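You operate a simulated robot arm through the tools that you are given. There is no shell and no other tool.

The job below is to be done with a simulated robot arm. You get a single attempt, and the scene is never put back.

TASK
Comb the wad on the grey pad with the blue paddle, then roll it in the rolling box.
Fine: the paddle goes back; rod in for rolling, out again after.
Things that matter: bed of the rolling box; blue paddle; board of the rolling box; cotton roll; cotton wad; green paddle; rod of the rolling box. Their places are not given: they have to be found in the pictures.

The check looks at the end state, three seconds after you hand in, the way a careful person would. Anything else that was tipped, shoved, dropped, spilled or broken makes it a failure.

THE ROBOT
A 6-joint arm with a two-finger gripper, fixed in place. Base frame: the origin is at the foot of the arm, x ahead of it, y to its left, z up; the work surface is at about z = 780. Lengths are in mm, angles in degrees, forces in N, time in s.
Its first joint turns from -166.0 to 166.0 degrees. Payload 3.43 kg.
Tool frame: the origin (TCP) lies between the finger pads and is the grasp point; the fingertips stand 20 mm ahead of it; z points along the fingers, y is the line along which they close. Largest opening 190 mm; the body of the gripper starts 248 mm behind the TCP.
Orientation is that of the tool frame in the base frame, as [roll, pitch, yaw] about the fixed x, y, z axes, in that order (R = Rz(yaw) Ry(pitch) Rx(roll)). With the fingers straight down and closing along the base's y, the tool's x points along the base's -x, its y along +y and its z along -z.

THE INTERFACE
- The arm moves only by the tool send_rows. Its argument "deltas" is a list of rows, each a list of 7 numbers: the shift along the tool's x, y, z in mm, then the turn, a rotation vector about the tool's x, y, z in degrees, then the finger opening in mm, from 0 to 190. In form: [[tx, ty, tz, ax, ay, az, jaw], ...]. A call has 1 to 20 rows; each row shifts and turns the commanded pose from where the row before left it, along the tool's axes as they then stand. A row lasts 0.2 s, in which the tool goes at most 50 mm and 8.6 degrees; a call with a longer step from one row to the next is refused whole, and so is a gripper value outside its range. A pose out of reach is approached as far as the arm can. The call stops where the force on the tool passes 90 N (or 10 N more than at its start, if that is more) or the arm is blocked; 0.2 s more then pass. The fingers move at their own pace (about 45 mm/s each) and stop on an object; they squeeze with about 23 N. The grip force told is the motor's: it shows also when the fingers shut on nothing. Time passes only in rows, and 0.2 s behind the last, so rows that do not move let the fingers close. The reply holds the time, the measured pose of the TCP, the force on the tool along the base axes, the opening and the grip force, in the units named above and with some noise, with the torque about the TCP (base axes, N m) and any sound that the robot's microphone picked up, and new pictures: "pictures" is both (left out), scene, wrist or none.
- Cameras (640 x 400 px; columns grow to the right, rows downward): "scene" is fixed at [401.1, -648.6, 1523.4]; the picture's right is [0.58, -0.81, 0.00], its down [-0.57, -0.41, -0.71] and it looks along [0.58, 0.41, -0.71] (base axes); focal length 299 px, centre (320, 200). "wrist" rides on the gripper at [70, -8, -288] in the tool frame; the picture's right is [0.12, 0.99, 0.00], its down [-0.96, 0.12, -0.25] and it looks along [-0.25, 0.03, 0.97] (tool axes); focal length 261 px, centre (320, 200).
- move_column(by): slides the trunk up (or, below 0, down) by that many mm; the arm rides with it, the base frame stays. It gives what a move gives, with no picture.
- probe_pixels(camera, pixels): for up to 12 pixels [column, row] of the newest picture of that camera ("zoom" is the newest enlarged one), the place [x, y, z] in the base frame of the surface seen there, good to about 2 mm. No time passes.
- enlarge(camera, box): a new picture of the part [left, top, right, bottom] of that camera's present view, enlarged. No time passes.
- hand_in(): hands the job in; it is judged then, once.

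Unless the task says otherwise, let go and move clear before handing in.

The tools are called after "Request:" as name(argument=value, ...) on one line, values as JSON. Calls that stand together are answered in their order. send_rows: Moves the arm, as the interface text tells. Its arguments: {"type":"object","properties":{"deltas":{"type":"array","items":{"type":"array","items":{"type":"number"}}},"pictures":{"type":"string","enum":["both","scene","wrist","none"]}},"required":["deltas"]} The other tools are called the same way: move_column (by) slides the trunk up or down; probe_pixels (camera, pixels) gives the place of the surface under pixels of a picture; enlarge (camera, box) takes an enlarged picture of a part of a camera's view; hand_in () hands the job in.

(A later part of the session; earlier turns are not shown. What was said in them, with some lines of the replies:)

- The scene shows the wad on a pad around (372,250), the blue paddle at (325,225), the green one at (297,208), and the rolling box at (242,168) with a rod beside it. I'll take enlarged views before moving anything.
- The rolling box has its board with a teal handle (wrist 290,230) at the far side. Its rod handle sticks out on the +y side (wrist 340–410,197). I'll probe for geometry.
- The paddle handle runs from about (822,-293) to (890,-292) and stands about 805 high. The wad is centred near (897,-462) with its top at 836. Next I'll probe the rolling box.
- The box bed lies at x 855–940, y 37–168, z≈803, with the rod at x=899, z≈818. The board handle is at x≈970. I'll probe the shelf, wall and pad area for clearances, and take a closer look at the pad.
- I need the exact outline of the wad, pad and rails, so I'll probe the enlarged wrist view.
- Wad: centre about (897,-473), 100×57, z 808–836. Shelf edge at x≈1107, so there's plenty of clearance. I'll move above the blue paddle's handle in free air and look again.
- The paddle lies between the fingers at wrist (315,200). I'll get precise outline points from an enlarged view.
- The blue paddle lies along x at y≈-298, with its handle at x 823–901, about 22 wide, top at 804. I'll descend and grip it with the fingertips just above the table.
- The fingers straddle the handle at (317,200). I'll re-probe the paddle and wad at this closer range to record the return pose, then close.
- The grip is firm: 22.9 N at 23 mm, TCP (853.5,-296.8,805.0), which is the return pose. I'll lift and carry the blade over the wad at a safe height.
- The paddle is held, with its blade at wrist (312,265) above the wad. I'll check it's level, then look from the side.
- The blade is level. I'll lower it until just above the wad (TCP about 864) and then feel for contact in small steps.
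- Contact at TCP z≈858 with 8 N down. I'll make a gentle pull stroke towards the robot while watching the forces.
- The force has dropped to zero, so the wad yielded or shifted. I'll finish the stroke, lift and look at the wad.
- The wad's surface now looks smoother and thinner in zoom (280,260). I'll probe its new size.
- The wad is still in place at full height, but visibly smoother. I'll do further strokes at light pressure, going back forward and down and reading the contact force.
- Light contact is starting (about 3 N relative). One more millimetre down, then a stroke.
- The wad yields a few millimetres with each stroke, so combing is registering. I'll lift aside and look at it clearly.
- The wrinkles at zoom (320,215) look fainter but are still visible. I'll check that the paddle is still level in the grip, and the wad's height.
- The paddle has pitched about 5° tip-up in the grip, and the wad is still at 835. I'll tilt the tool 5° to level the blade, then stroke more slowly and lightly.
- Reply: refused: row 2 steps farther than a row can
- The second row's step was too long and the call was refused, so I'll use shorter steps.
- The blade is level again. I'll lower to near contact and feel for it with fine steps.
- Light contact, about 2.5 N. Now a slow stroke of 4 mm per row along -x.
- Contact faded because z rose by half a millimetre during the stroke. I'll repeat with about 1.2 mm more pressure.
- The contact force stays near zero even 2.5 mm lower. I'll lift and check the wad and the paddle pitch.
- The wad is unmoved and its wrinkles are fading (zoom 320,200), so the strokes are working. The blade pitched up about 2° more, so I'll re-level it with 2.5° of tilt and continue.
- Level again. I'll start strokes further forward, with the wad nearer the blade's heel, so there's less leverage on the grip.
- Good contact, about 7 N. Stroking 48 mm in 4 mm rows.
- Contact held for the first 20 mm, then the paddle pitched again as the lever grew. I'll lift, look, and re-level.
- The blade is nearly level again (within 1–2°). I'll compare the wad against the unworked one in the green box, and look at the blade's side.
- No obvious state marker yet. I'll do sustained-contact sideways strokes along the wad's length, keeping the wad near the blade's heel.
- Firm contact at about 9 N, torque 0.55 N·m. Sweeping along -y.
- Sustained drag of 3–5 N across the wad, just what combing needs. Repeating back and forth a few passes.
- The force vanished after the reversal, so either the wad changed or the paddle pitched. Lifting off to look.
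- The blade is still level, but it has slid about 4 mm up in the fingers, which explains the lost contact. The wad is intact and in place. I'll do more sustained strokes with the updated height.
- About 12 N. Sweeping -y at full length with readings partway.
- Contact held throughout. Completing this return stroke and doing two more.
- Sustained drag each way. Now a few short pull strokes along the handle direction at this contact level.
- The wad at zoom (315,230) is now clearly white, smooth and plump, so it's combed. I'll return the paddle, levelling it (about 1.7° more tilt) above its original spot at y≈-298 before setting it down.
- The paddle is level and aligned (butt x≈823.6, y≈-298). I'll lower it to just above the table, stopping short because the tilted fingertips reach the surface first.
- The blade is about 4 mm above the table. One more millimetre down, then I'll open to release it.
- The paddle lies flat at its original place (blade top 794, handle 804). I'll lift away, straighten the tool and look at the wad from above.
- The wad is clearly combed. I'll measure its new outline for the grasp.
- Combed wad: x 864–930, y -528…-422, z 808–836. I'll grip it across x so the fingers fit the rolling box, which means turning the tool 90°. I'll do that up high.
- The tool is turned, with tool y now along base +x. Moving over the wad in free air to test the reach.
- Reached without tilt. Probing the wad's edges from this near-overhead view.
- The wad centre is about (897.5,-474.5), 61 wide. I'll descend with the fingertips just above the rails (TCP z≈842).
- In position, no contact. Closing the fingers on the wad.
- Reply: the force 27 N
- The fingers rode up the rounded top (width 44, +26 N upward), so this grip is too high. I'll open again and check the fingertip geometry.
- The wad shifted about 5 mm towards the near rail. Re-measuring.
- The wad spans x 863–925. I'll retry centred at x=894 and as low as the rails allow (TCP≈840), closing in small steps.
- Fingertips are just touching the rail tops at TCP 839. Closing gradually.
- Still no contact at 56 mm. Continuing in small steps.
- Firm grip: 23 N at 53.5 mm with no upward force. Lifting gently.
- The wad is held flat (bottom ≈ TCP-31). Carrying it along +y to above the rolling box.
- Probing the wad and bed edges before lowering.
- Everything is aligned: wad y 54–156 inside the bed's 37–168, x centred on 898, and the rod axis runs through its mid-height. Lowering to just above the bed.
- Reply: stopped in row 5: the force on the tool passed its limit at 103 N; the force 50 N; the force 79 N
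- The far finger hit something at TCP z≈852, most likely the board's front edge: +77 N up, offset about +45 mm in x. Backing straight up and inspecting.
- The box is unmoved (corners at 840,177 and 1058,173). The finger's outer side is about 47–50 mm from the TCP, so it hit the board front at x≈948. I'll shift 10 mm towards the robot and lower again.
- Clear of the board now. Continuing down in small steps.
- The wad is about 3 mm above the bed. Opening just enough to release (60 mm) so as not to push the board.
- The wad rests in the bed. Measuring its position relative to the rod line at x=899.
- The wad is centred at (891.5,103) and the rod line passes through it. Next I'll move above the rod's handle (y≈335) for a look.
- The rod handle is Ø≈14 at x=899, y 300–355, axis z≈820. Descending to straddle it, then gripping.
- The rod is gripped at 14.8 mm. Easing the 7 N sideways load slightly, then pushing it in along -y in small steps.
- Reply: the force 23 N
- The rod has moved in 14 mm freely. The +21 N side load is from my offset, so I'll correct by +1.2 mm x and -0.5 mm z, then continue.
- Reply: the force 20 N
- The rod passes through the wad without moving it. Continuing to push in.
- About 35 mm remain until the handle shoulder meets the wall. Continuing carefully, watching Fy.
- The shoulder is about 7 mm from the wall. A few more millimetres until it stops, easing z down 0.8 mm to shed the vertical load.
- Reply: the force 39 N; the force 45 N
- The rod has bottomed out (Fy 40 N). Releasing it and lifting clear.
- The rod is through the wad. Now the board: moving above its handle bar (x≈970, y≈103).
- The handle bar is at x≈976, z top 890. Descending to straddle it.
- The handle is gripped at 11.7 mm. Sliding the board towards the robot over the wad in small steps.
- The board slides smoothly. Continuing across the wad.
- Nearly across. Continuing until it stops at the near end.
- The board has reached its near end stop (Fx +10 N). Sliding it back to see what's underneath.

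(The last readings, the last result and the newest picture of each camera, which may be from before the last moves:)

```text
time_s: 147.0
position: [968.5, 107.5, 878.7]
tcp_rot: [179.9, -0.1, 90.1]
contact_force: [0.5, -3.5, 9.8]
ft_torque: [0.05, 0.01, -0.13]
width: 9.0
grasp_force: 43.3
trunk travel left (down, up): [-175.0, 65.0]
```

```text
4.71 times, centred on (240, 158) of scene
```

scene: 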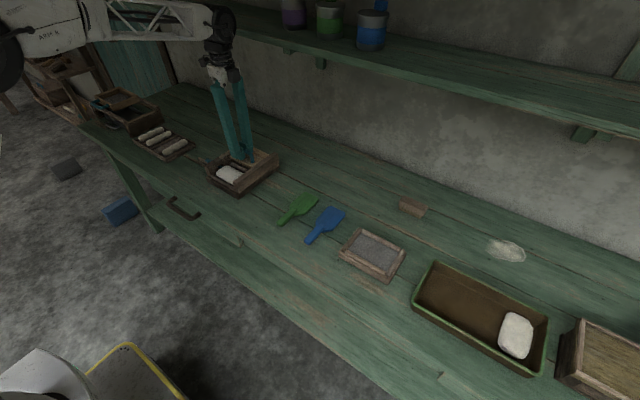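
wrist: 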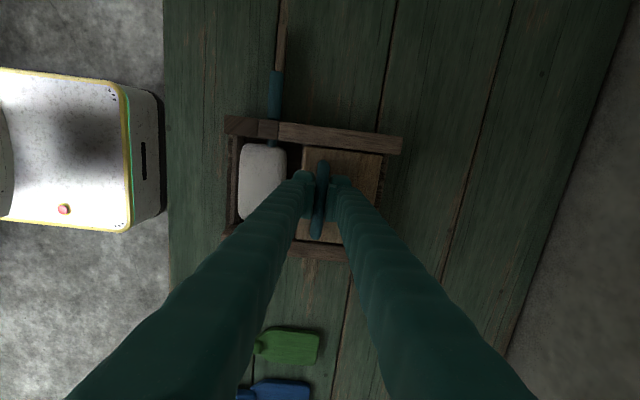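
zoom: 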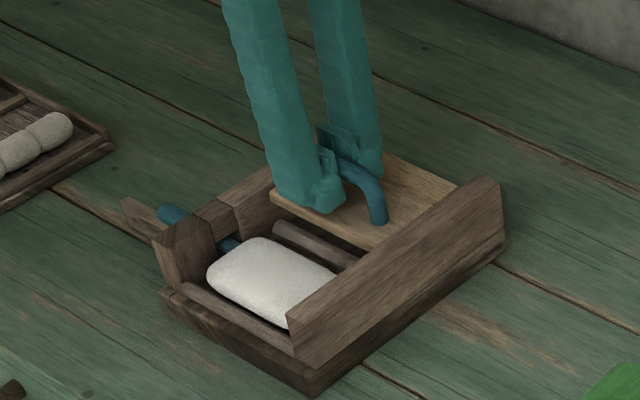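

The wad hasn't changed yet; like combing, it probably needs several passes. Rolling back and forth more.

Request:
send_rows(deltas=[[0, -6, 0, 0, 0, 0, 4], [0, -10, 0, 0, 0, 0, 4], [0, -10, 0, 0, 0, 0, 4], [0, -10, 0, 0, 0, 0, 4], [0, -10, 0, 0, 0, 0, 4], [0, -10, 0, 0, 0, 0, 4], [0, -10, 0, 0, 0, 0, 4], [0, -10, 0, 0, 0, 0, 4], [0, -8, 0, 0, 0, 0, 4], [0, 0, 0, 0, 0, 0, 4], [0, 6, 0, 0, 0, 0, 4], [0, 10, 0, 0, 0, 0, 4], [0, 10, 0, 0, 0, 0, 4], [0, 10, 0, 0, 0, 0, 4], [0, 10, 0, 0, 0, 0, 4], [0, 10, 0, 0, 0, 0, 4], [0, 10, 0, 0, 0, 0, 4], [0, 10, 0, 0, 0, 0, 4], [0, 8, 0, 0, 0, 0, 4]])

Request:
enlarge(camera="scene", box=[180, 115, 300, 200])

```text
time_s: 151.0
position: [970.2, 107.5, 878.4]
tcp_rot: [179.9, -0.1, 90.1]
contact_force: [0.2, -0.5, -1.9]
ft_torque: [-0.02, 0.0, -0.12]
width: 9.2
grasp_force: 42.6
trunk travel left (down, up): [-175.0, 65.0]
```

scene: 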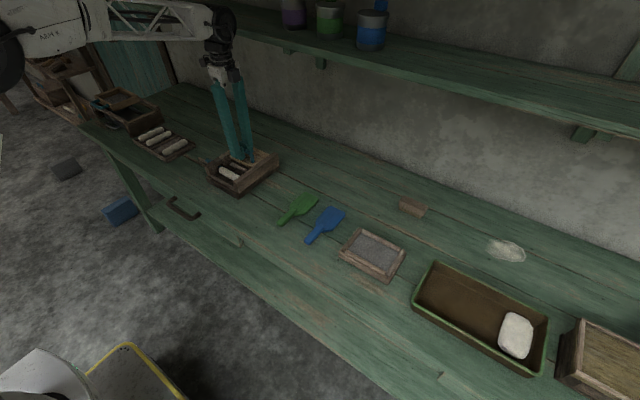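
wrist: 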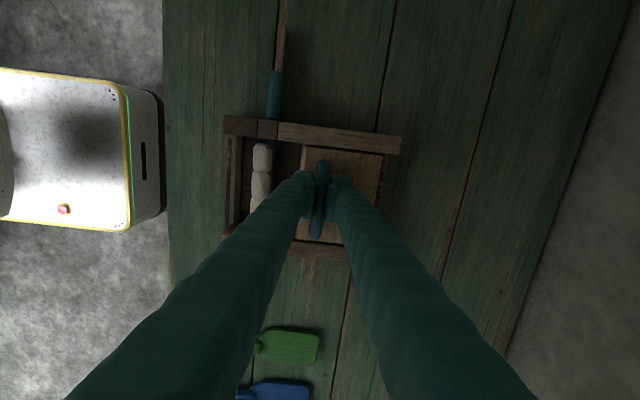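

```text
4.71 times, centred on (240, 158) of scene
```

zoom: 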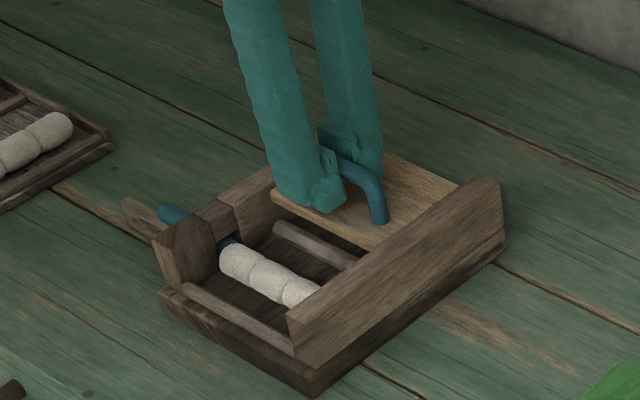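

The wad has become a cotton roll at zoom (265,275). I'll nudge the board back 2 mm to its start place, release and lift.

Request:
send_rows(deltas=[[0, 2, 0, 0, 0, 0, 4], [0, 0, 0, 0, 0, 0, 4], [0, 0, 0, 0, 0, 0, 20], [0, 0, 0, 0, 0, 0, 40], [0, 0, 0, 0, 0, 0, 44], [0, 0, -10, 0, 0, 0, 44], [0, 0, -20, 0, 0, 0, 44], [0, 0, -40, 0, 0, 0, 44], [0, 0, 0, 0, 0, 0, 44]])

Request:
enlarge(camera="scene", box=[180, 115, 300, 200])

Request:
enlarge(camera="wrist", box=[200, 60, 420, 260])

```text
time_s: 153.0
position: [970.4, 106.0, 950.7]
tcp_rot: [179.9, 0.0, 90.2]
contact_force: [0.7, -0.4, -0.1]
ft_torque: [0.03, 0.04, 0.02]
width: 44.2
grasp_force: 0.1
trunk travel left (down, up): [-175.0, 65.0]
```

scene: 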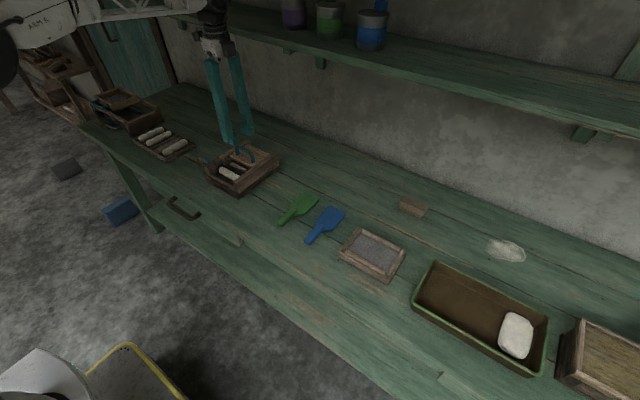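
wrist: 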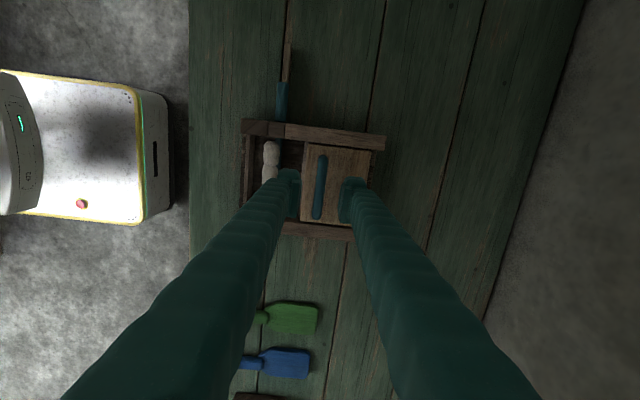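

```text
4.71 times, centred on (240, 158) of scene
```

zoom: 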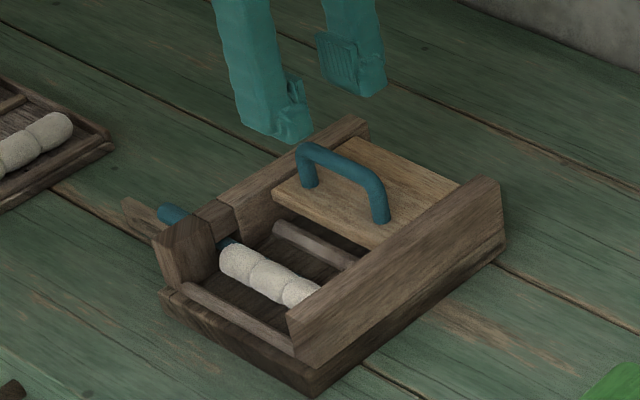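

```text
2.00 times, centred on (310, 160) of wrist
```

zoom: 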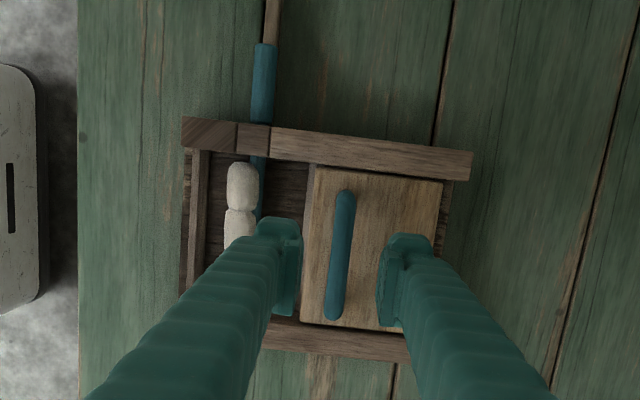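

The roll lies in the bed with the rod beside or through it. Now to draw the rod out: moving above its handle.

Request:
send_rows(deltas=[[36, -24, 0, 0, 0, 0, 50], [36, -24, 0, 0, 0, 0, 50], [38, -24, 0, 0, 0, 0, 50], [0, 0, 0, 0, 0, 0, 50]])

Request:
enlarge(camera="wrist", box=[240, 100, 440, 260])

```text
time_s: 154.0
position: [898.9, 214.1, 949.9]
tcp_rot: [179.9, 0.0, 89.9]
contact_force: [0.8, 0.7, -0.1]
ft_torque: [-0.02, 0.0, 0.03]
width: 50.3
grasp_force: 0.1
trunk travel left (down, up): [-175.0, 65.0]
```

scene: 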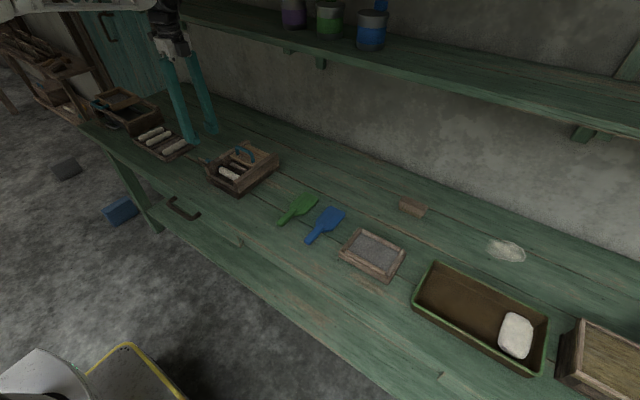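
wrist: 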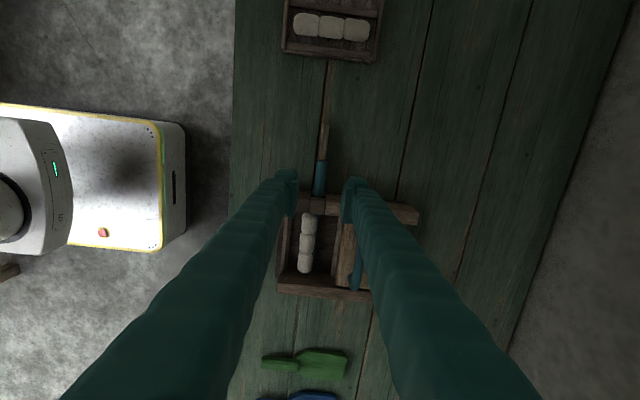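

```text
2.50 times, centred on (340, 180) of wrist
```

zoom: 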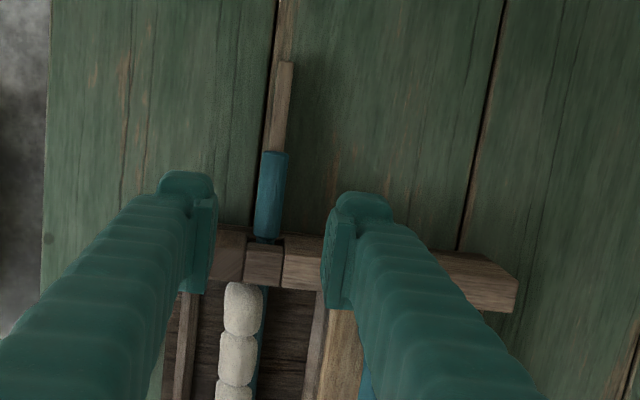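

Request:
probe_pixels(camera="zoom", pixels=[[273, 155], [271, 190], [268, 225], [266, 240], [262, 190], [283, 190], [284, 80], [280, 130], [240, 300], [235, 345], [262, 320], [255, 350]])

```text
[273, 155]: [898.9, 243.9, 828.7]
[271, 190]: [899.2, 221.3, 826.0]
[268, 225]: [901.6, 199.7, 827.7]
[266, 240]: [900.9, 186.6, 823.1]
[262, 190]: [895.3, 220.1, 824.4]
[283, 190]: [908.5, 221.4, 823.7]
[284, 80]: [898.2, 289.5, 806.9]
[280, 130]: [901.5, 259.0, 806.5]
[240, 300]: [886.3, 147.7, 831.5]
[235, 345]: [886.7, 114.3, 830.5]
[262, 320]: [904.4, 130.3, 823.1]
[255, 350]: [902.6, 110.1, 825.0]
```

The handle is now at y 189–244. Descending and gripping it at y≈218.

Request:
send_rows(deltas=[[4, 1, 40, 0, 0, 0, 50], [0, 0, 40, 0, 0, 0, 50], [0, 0, 30, 0, 0, 0, 50], [0, 0, 12, 0, 0, 0, 50], [0, 0, 6, 0, 0, 0, 50], [0, 0, 0, 0, 0, 0, 50], [0, 0, 0, 0, 0, 0, 35], [0, 0, 0, 0, 0, 0, 20], [0, 0, 0, 0, 0, 0, 10], [0, 0, 0, 0, 0, 0, 5], [0, 0, 0, 0, 0, 0, 5]], pictures="wrist")

```text
time_s: 156.4
position: [900.2, 218.9, 819.5]
tcp_rot: [180.0, 0.0, 90.0]
contact_force: [3.2, 0.5, -2.1]
ft_torque: [0.07, -0.23, 0.0]
width: 13.8
grasp_force: 45.3
trunk travel left (down, up): [-175.0, 65.0]
```

wrist: 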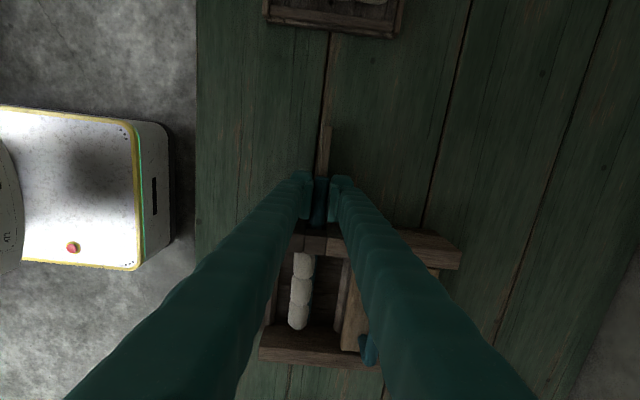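

Gripped. Pulling out along +y, checking that the roll stays put.

Request:
send_rows(deltas=[[4, 0, 0, 0, 0, 0, 5], [5, 0, 0, 0, 0, 0, 5], [5, 0, 0, 0, 0, 0, 5], [5, 0, 0, 0, 0, 0, 5], [5, 0, 0, 0, 0, 0, 5], [0, 0, 0, 0, 0, 0, 5]])

Request:
enlarge(camera="scene", box=[180, 115, 300, 200])

```text
time_s: 157.8
position: [900.1, 246.2, 820.4]
tcp_rot: [180.0, 0.0, 90.2]
contact_force: [-18.1, 0.3, -8.1]
ft_torque: [0.03, -0.15, -0.06]
width: 13.9
grasp_force: 44.8
trunk travel left (down, up): [-175.0, 65.0]
```

scene: 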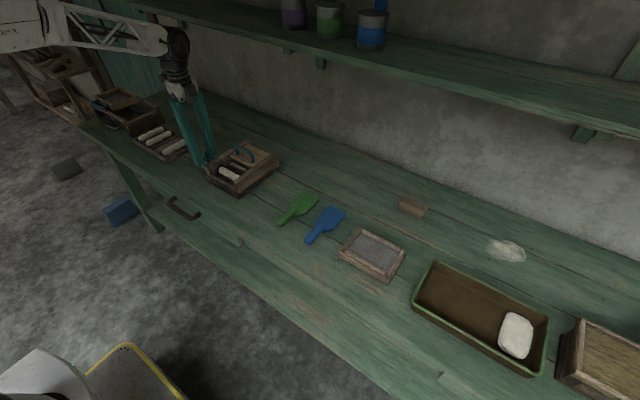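
wrist: 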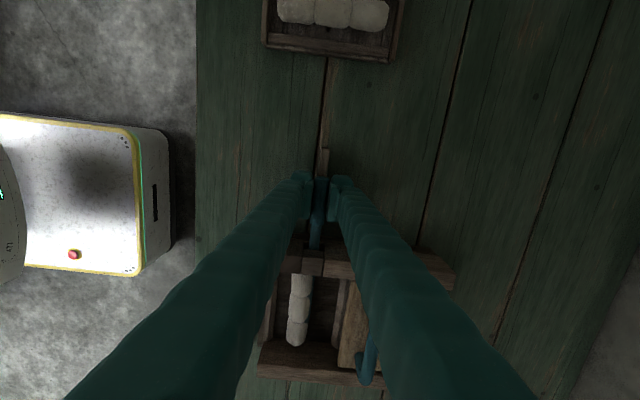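

```text
4.71 times, centred on (240, 158) of scene
```

zoom: 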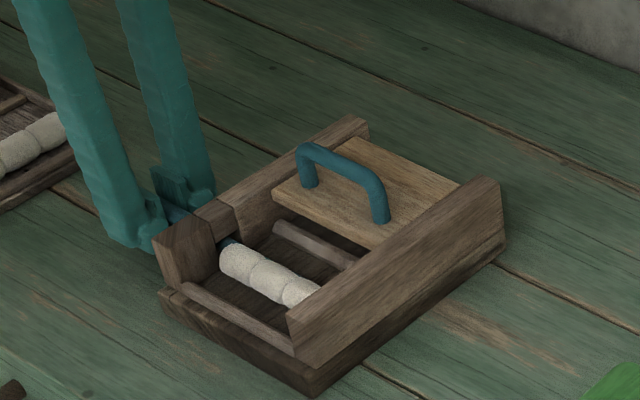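

The rod slides out and the roll stays put at zoom (265,275). Continuing the pull.

Request:
send_rows(deltas=[[6, -0.5, 0.3, 0, 0, 0, 5], [6, 0, 0, 0, 0, 0, 5], [6, 0, 0, 0, 0, 0, 5], [6, 0, 0, 0, 0, 0, 5], [6, 0, 0, 0, 0, 0, 5], [6, 0, 0, 0, 0, 0, 5], [6, 0, 0, 0, 0, 0, 5]], pictures="none")

Request:
send_rows(deltas=[[6, 0, 0, 0, 0, 0, 5], [6, 0, 0, 0, 0, 0, 5], [6, 0, 0, 0, 0, 0, 5], [6, 0, 0, 0, 0, 0, 5], [6, 0, 0, 0, 0, 0, 5], [0, 0, 0, 0, 0, 0, 5]])

Request:
enlarge(camera="scene", box=[160, 115, 280, 200])

```text
time_s: 159.4
position: [900.3, 287.0, 818.8]
tcp_rot: [180.0, 0.0, 90.1]
contact_force: [-22.0, -0.3, -19.8]
ft_torque: [-0.02, -0.13, -0.06]
width: 13.7
grasp_force: 45.0
trunk travel left (down, up): [-175.0, 65.0]
```

```text
time_s: 160.8
position: [899.9, 318.6, 819.2]
tcp_rot: [179.9, 0.0, 90.1]
contact_force: [-21.4, 0.5, -21.0]
ft_torque: [0.13, -0.2, 0.05]
width: 13.8
grasp_force: 44.8
trunk travel left (down, up): [-175.0, 65.0]
```

scene: 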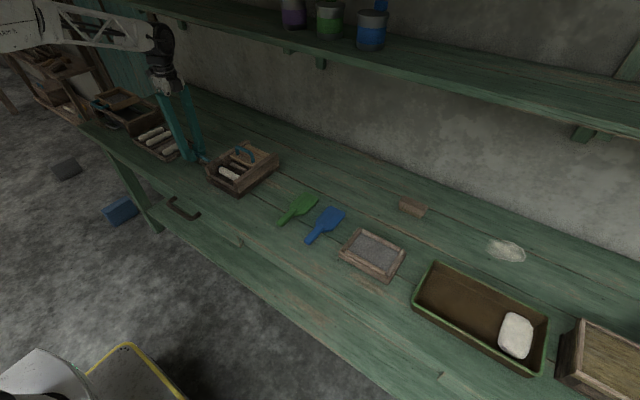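
wrist: 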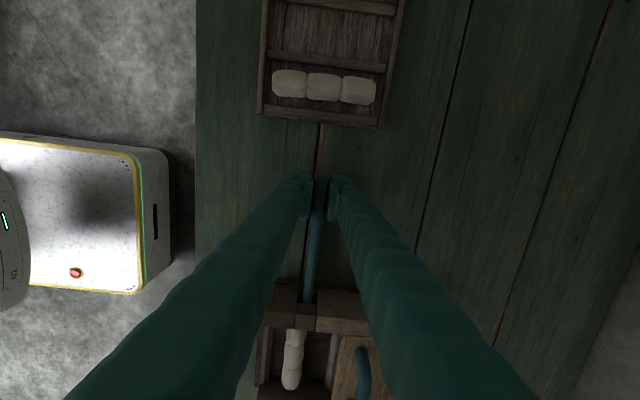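

```text
4.71 times, centred on (220, 158) of scene
```

zoom: 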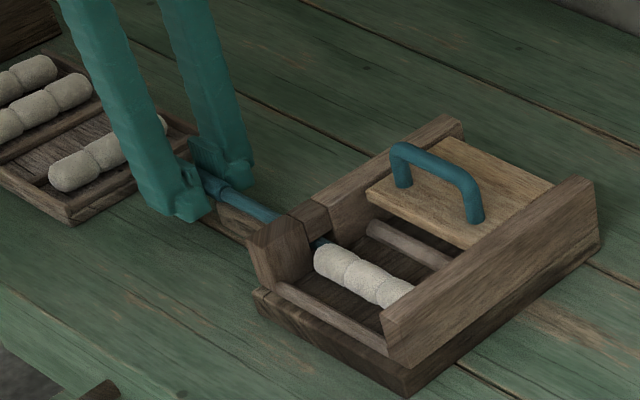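

Another 11 mm to its original out position (TCP y≈330).

Request:
send_rows(deltas=[[4, 0.5, 0, 0, 0, 0, 5], [4, 0, 0, 0, 0, 0, 5], [3, 0, 0, 0, 0, 0, 5], [0, 0, 0, 0, 0, 0, 5]], pictures="none")

Request:
send_rows(deltas=[[0, 0, 0, 0, 0, 0, 16], [0, 0, 0, 0, 0, 0, 30], [0, 0, 0, 0, 0, 0, 50], [0, 0, -15, 0, 0, 0, 50], [0, 0, -40, 0, 0, 0, 50], [0, 0, -45, 0, 0, 0, 50], [0, 0, -45, 0, 0, 0, 50], [0, 0, 0, 0, 0, 0, 50]])

Request:
enlarge(camera="scene", box=[160, 115, 280, 200])

Request:
enlarge(camera="wrist", box=[240, 150, 440, 350])

```text
time_s: 161.8
position: [900.0, 328.2, 819.7]
tcp_rot: [180.0, 0.0, 90.2]
contact_force: [-28.2, -0.1, -23.4]
ft_torque: [-0.03, -0.15, -0.04]
width: 13.6
grasp_force: 45.3
trunk travel left (down, up): [-175.0, 65.0]
```

```text
time_s: 163.6
position: [899.8, 329.3, 966.2]
tcp_rot: [180.0, 0.0, 90.1]
contact_force: [0.0, -0.7, -0.7]
ft_torque: [0.03, -0.01, -0.01]
width: 50.1
grasp_force: 0.1
trunk travel left (down, up): [-175.0, 65.0]
```

scene: 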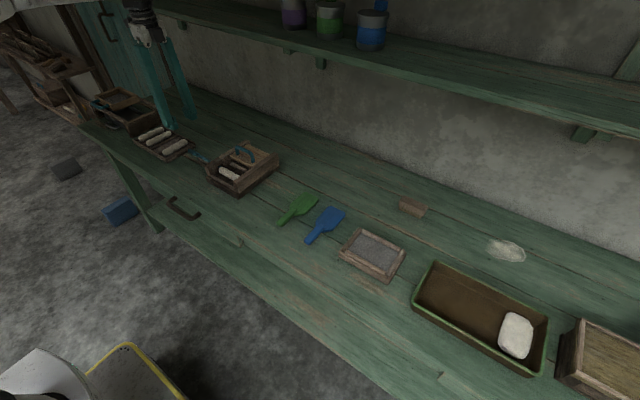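
wrist: 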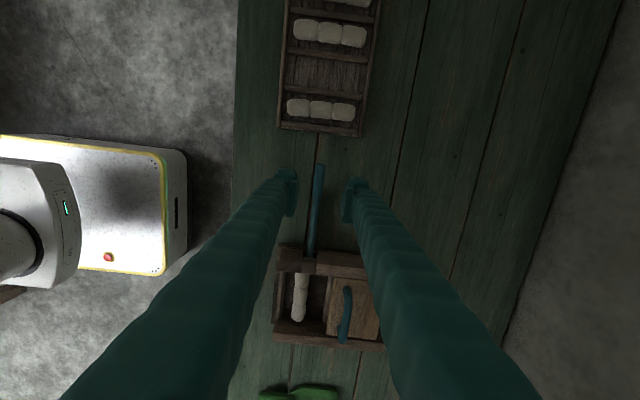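

```text
4.71 times, centred on (220, 158) of scene
```

zoom: 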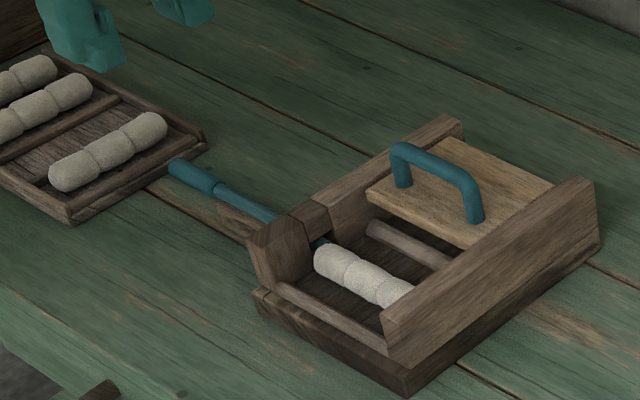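

```text
2.00 times, centred on (340, 250) of wrist
```

zoom: 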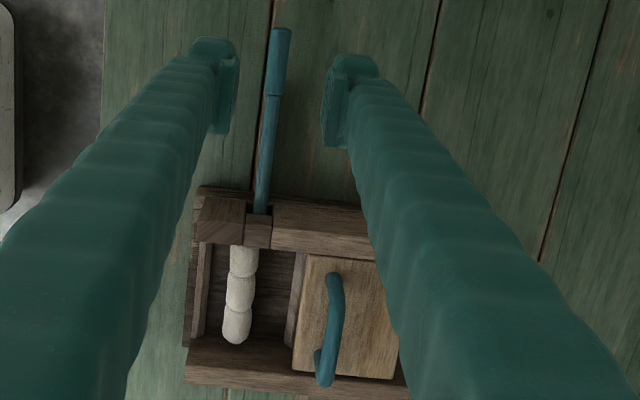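

Checking final rod and roll positions.

Request:
probe_pixels(camera="zoom", pixels=[[283, 35], [276, 85], [270, 130], [262, 205], [242, 250], [235, 340], [238, 295], [222, 295], [255, 295], [300, 300], [333, 300], [270, 300]])

Request:
probe_pixels(camera="scene", pixels=[[220, 166], [220, 167], [219, 166], [222, 169], [230, 173], [238, 178], [190, 150], [196, 155]])

Request:
enlarge(camera="scene", box=[200, 145, 256, 185])

```text
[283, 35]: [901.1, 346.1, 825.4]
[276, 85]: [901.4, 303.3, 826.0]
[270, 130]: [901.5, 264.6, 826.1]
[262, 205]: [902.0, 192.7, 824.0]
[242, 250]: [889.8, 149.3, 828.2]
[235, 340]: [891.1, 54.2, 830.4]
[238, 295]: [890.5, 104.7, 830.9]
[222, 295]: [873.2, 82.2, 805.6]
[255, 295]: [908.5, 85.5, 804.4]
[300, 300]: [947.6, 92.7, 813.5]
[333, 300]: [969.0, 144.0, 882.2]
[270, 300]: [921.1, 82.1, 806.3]
```

```text
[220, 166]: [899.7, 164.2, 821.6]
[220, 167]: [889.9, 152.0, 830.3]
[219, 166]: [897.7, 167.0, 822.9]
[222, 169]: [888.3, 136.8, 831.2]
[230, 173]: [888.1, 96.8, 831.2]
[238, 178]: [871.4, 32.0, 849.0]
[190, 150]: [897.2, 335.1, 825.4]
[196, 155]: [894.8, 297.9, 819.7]
```

```text
10.00 times, centred on (228, 165) of scene
```

zoom: 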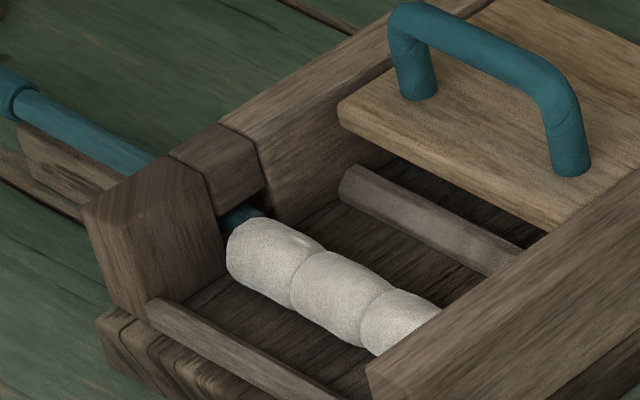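

The rod tip is about 4 mm short of its original position (y≈164 versus 167.7). I'll re-grip and draw it out the last few millimetres.

Request:
send_rows(deltas=[[-4, 0, 45, 0, 0, 0, 50], [0, 0, 45, 0, 0, 0, 50], [0, 0, 40, 0, 0, 0, 50], [0, 0, 11, 0, 0, 0, 50], [0, 0, 5, 0, 0, 0, 50], [0, 0, 0, 0, 0, 0, 50], [0, 0, 0, 0, 0, 0, 35], [0, 0, 0, 0, 0, 0, 20], [0, 0, 0, 0, 0, 0, 10], [0, 0, 0, 0, 0, 0, 5], [0, 0, 0, 0, 0, 0, 5]], pictures="none")

Request:
send_rows(deltas=[[2, 0, 0, 0, 0, 0, 5], [2, 0, 0, 0, 0, 0, 5], [0, 0, 0, 0, 0, 0, 5]], pictures="scene")

Request:
probe_pixels(camera="scene", pixels=[[220, 166], [219, 165], [219, 166], [218, 165], [222, 169], [230, 173]])

```text
time_s: 166.0
position: [899.5, 324.5, 818.7]
tcp_rot: [180.0, 0.0, 90.0]
contact_force: [-15.6, -0.8, -6.2]
ft_torque: [0.05, -0.08, -0.04]
width: 13.3
grasp_force: 44.6
trunk travel left (down, up): [-175.0, 65.0]
```

```text
time_s: 166.8
position: [900.1, 327.9, 818.7]
tcp_rot: [-179.9, 0.0, 90.2]
contact_force: [-26.3, -1.1, -14.9]
ft_torque: [0.03, -0.15, -0.11]
width: 12.9
grasp_force: 45.5
trunk travel left (down, up): [-175.0, 65.0]
```

scene: 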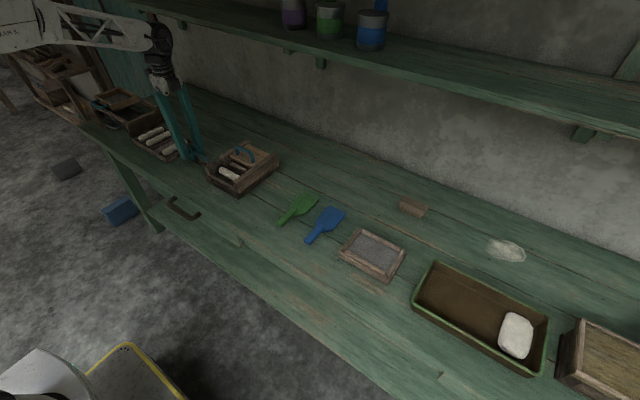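

```text
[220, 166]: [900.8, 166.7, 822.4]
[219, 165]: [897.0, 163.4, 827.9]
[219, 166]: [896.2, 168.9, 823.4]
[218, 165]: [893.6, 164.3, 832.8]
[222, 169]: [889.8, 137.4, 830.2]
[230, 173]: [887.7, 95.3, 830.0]
```

The tip is back at y≈168, flush with the wall. Releasing and moving clear.

Request:
send_rows(deltas=[[1, -0.5, 0, 0, 0, 0, 5], [0, 0, 0, 0, 0, 0, 16], [0, 0, 0, 0, 0, 0, 30], [0, 0, 0, 0, 0, 0, 50], [0, 0, 0, 0, 0, 0, 50], [0, 0, -15, 0, 0, 0, 50], [0, 0, -40, 0, 0, 0, 50], [0, 0, -45, 0, 0, 0, 50], [0, 0, -45, 0, 0, 0, 50], [0, -40, -20, 0, 0, 0, 50], [0, -45, 0, 0, 0, 0, 50], [0, -45, 0, 0, 0, 0, 50], [0, -45, 0, 0, 0, 0, 50], [0, 0, 0, 0, 0, 0, 50]])

Request:
enlarge(camera="scene", box=[150, 115, 290, 200])

Request:
enlarge(camera="scene", box=[260, 170, 440, 282])

```text
time_s: 169.8
position: [727.2, 327.2, 983.8]
tcp_rot: [180.0, -0.1, 90.0]
contact_force: [-0.1, -0.2, -0.6]
ft_torque: [0.02, 0.0, 0.01]
width: 50.0
grasp_force: 0.0
trunk travel left (down, up): [-175.0, 65.0]
```

scene: 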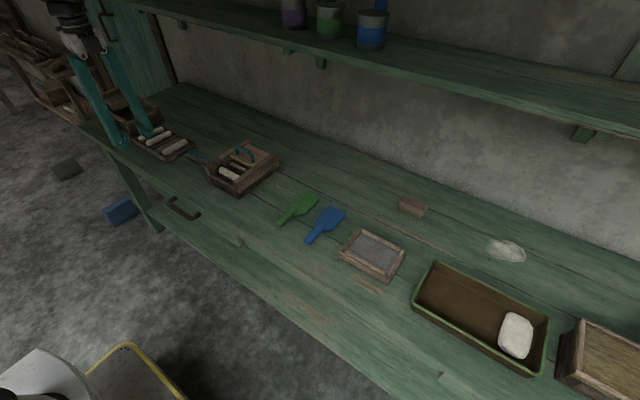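
wrist: 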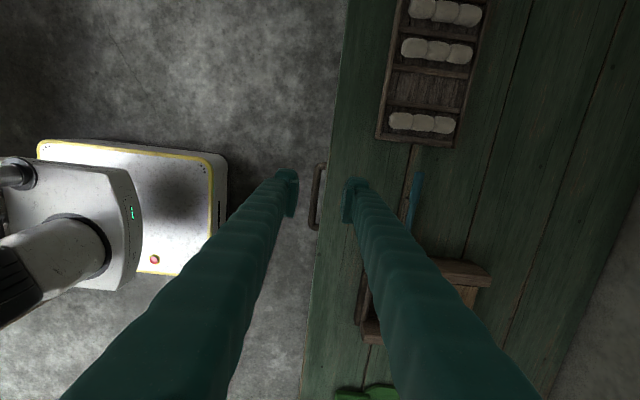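

```text
4.57 times, centred on (220, 158) of scene
```

zoom: 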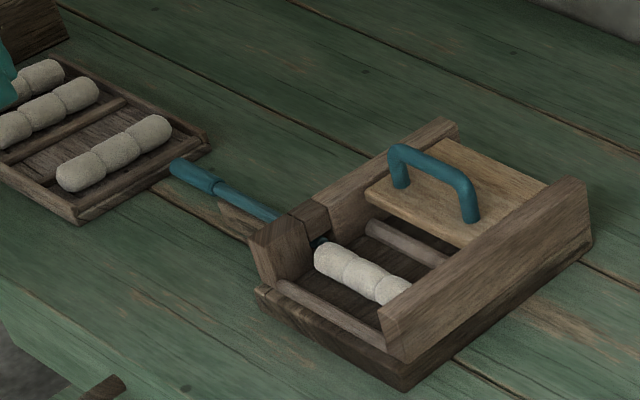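

```text
3.56 times, centred on (350, 226) of scene
```

zoom: 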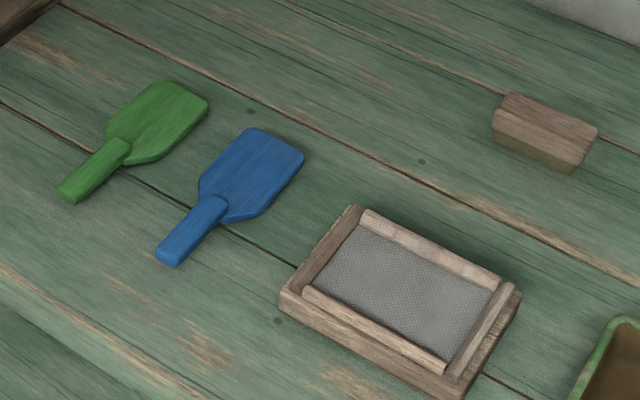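

The final pictures show:
- **Blue paddle:** back in its place, at zoom (230,190).
- **Pad:** empty and not moved.
- **Roll:** lying in the bed of the rolling box, at zoom (355,275).
- **Rod:** drawn out to where it started.
- **Board:** back where it started.

Nothing else looks disturbed and the arm is clear, so I'm handing in.

Request:
hand_in()

```text
The job is handed in.
```

I finished the job and handed it in; the result of the check hasn't come back.

- **Combing:** I combed the wad on the grey pad with the blue paddle until it turned white and smooth. It took more strokes than planned because the paddle kept tilting in the grip.
- **Paddle:** it's back where it started, lying flat, to within a few millimetres.
- **Rolling:** I set the wad in the bed of the rolling box and pushed the rod in. Two passes of the board turned it into a cotton roll.
- **Rod and board:** the rod is pulled back out, within about 2 mm of its original position. The board is back where it started.

**Contact with the box:** while I was lowering the wad, a finger pressed on the front edge of the board and the force peaked at 103 N. The box didn't move. The board's handle measured about 4 mm further back afterwards, and I put it back when I finished rolling.

The cotton roll is still in the rolling box, because the task didn't ask for it to be moved.
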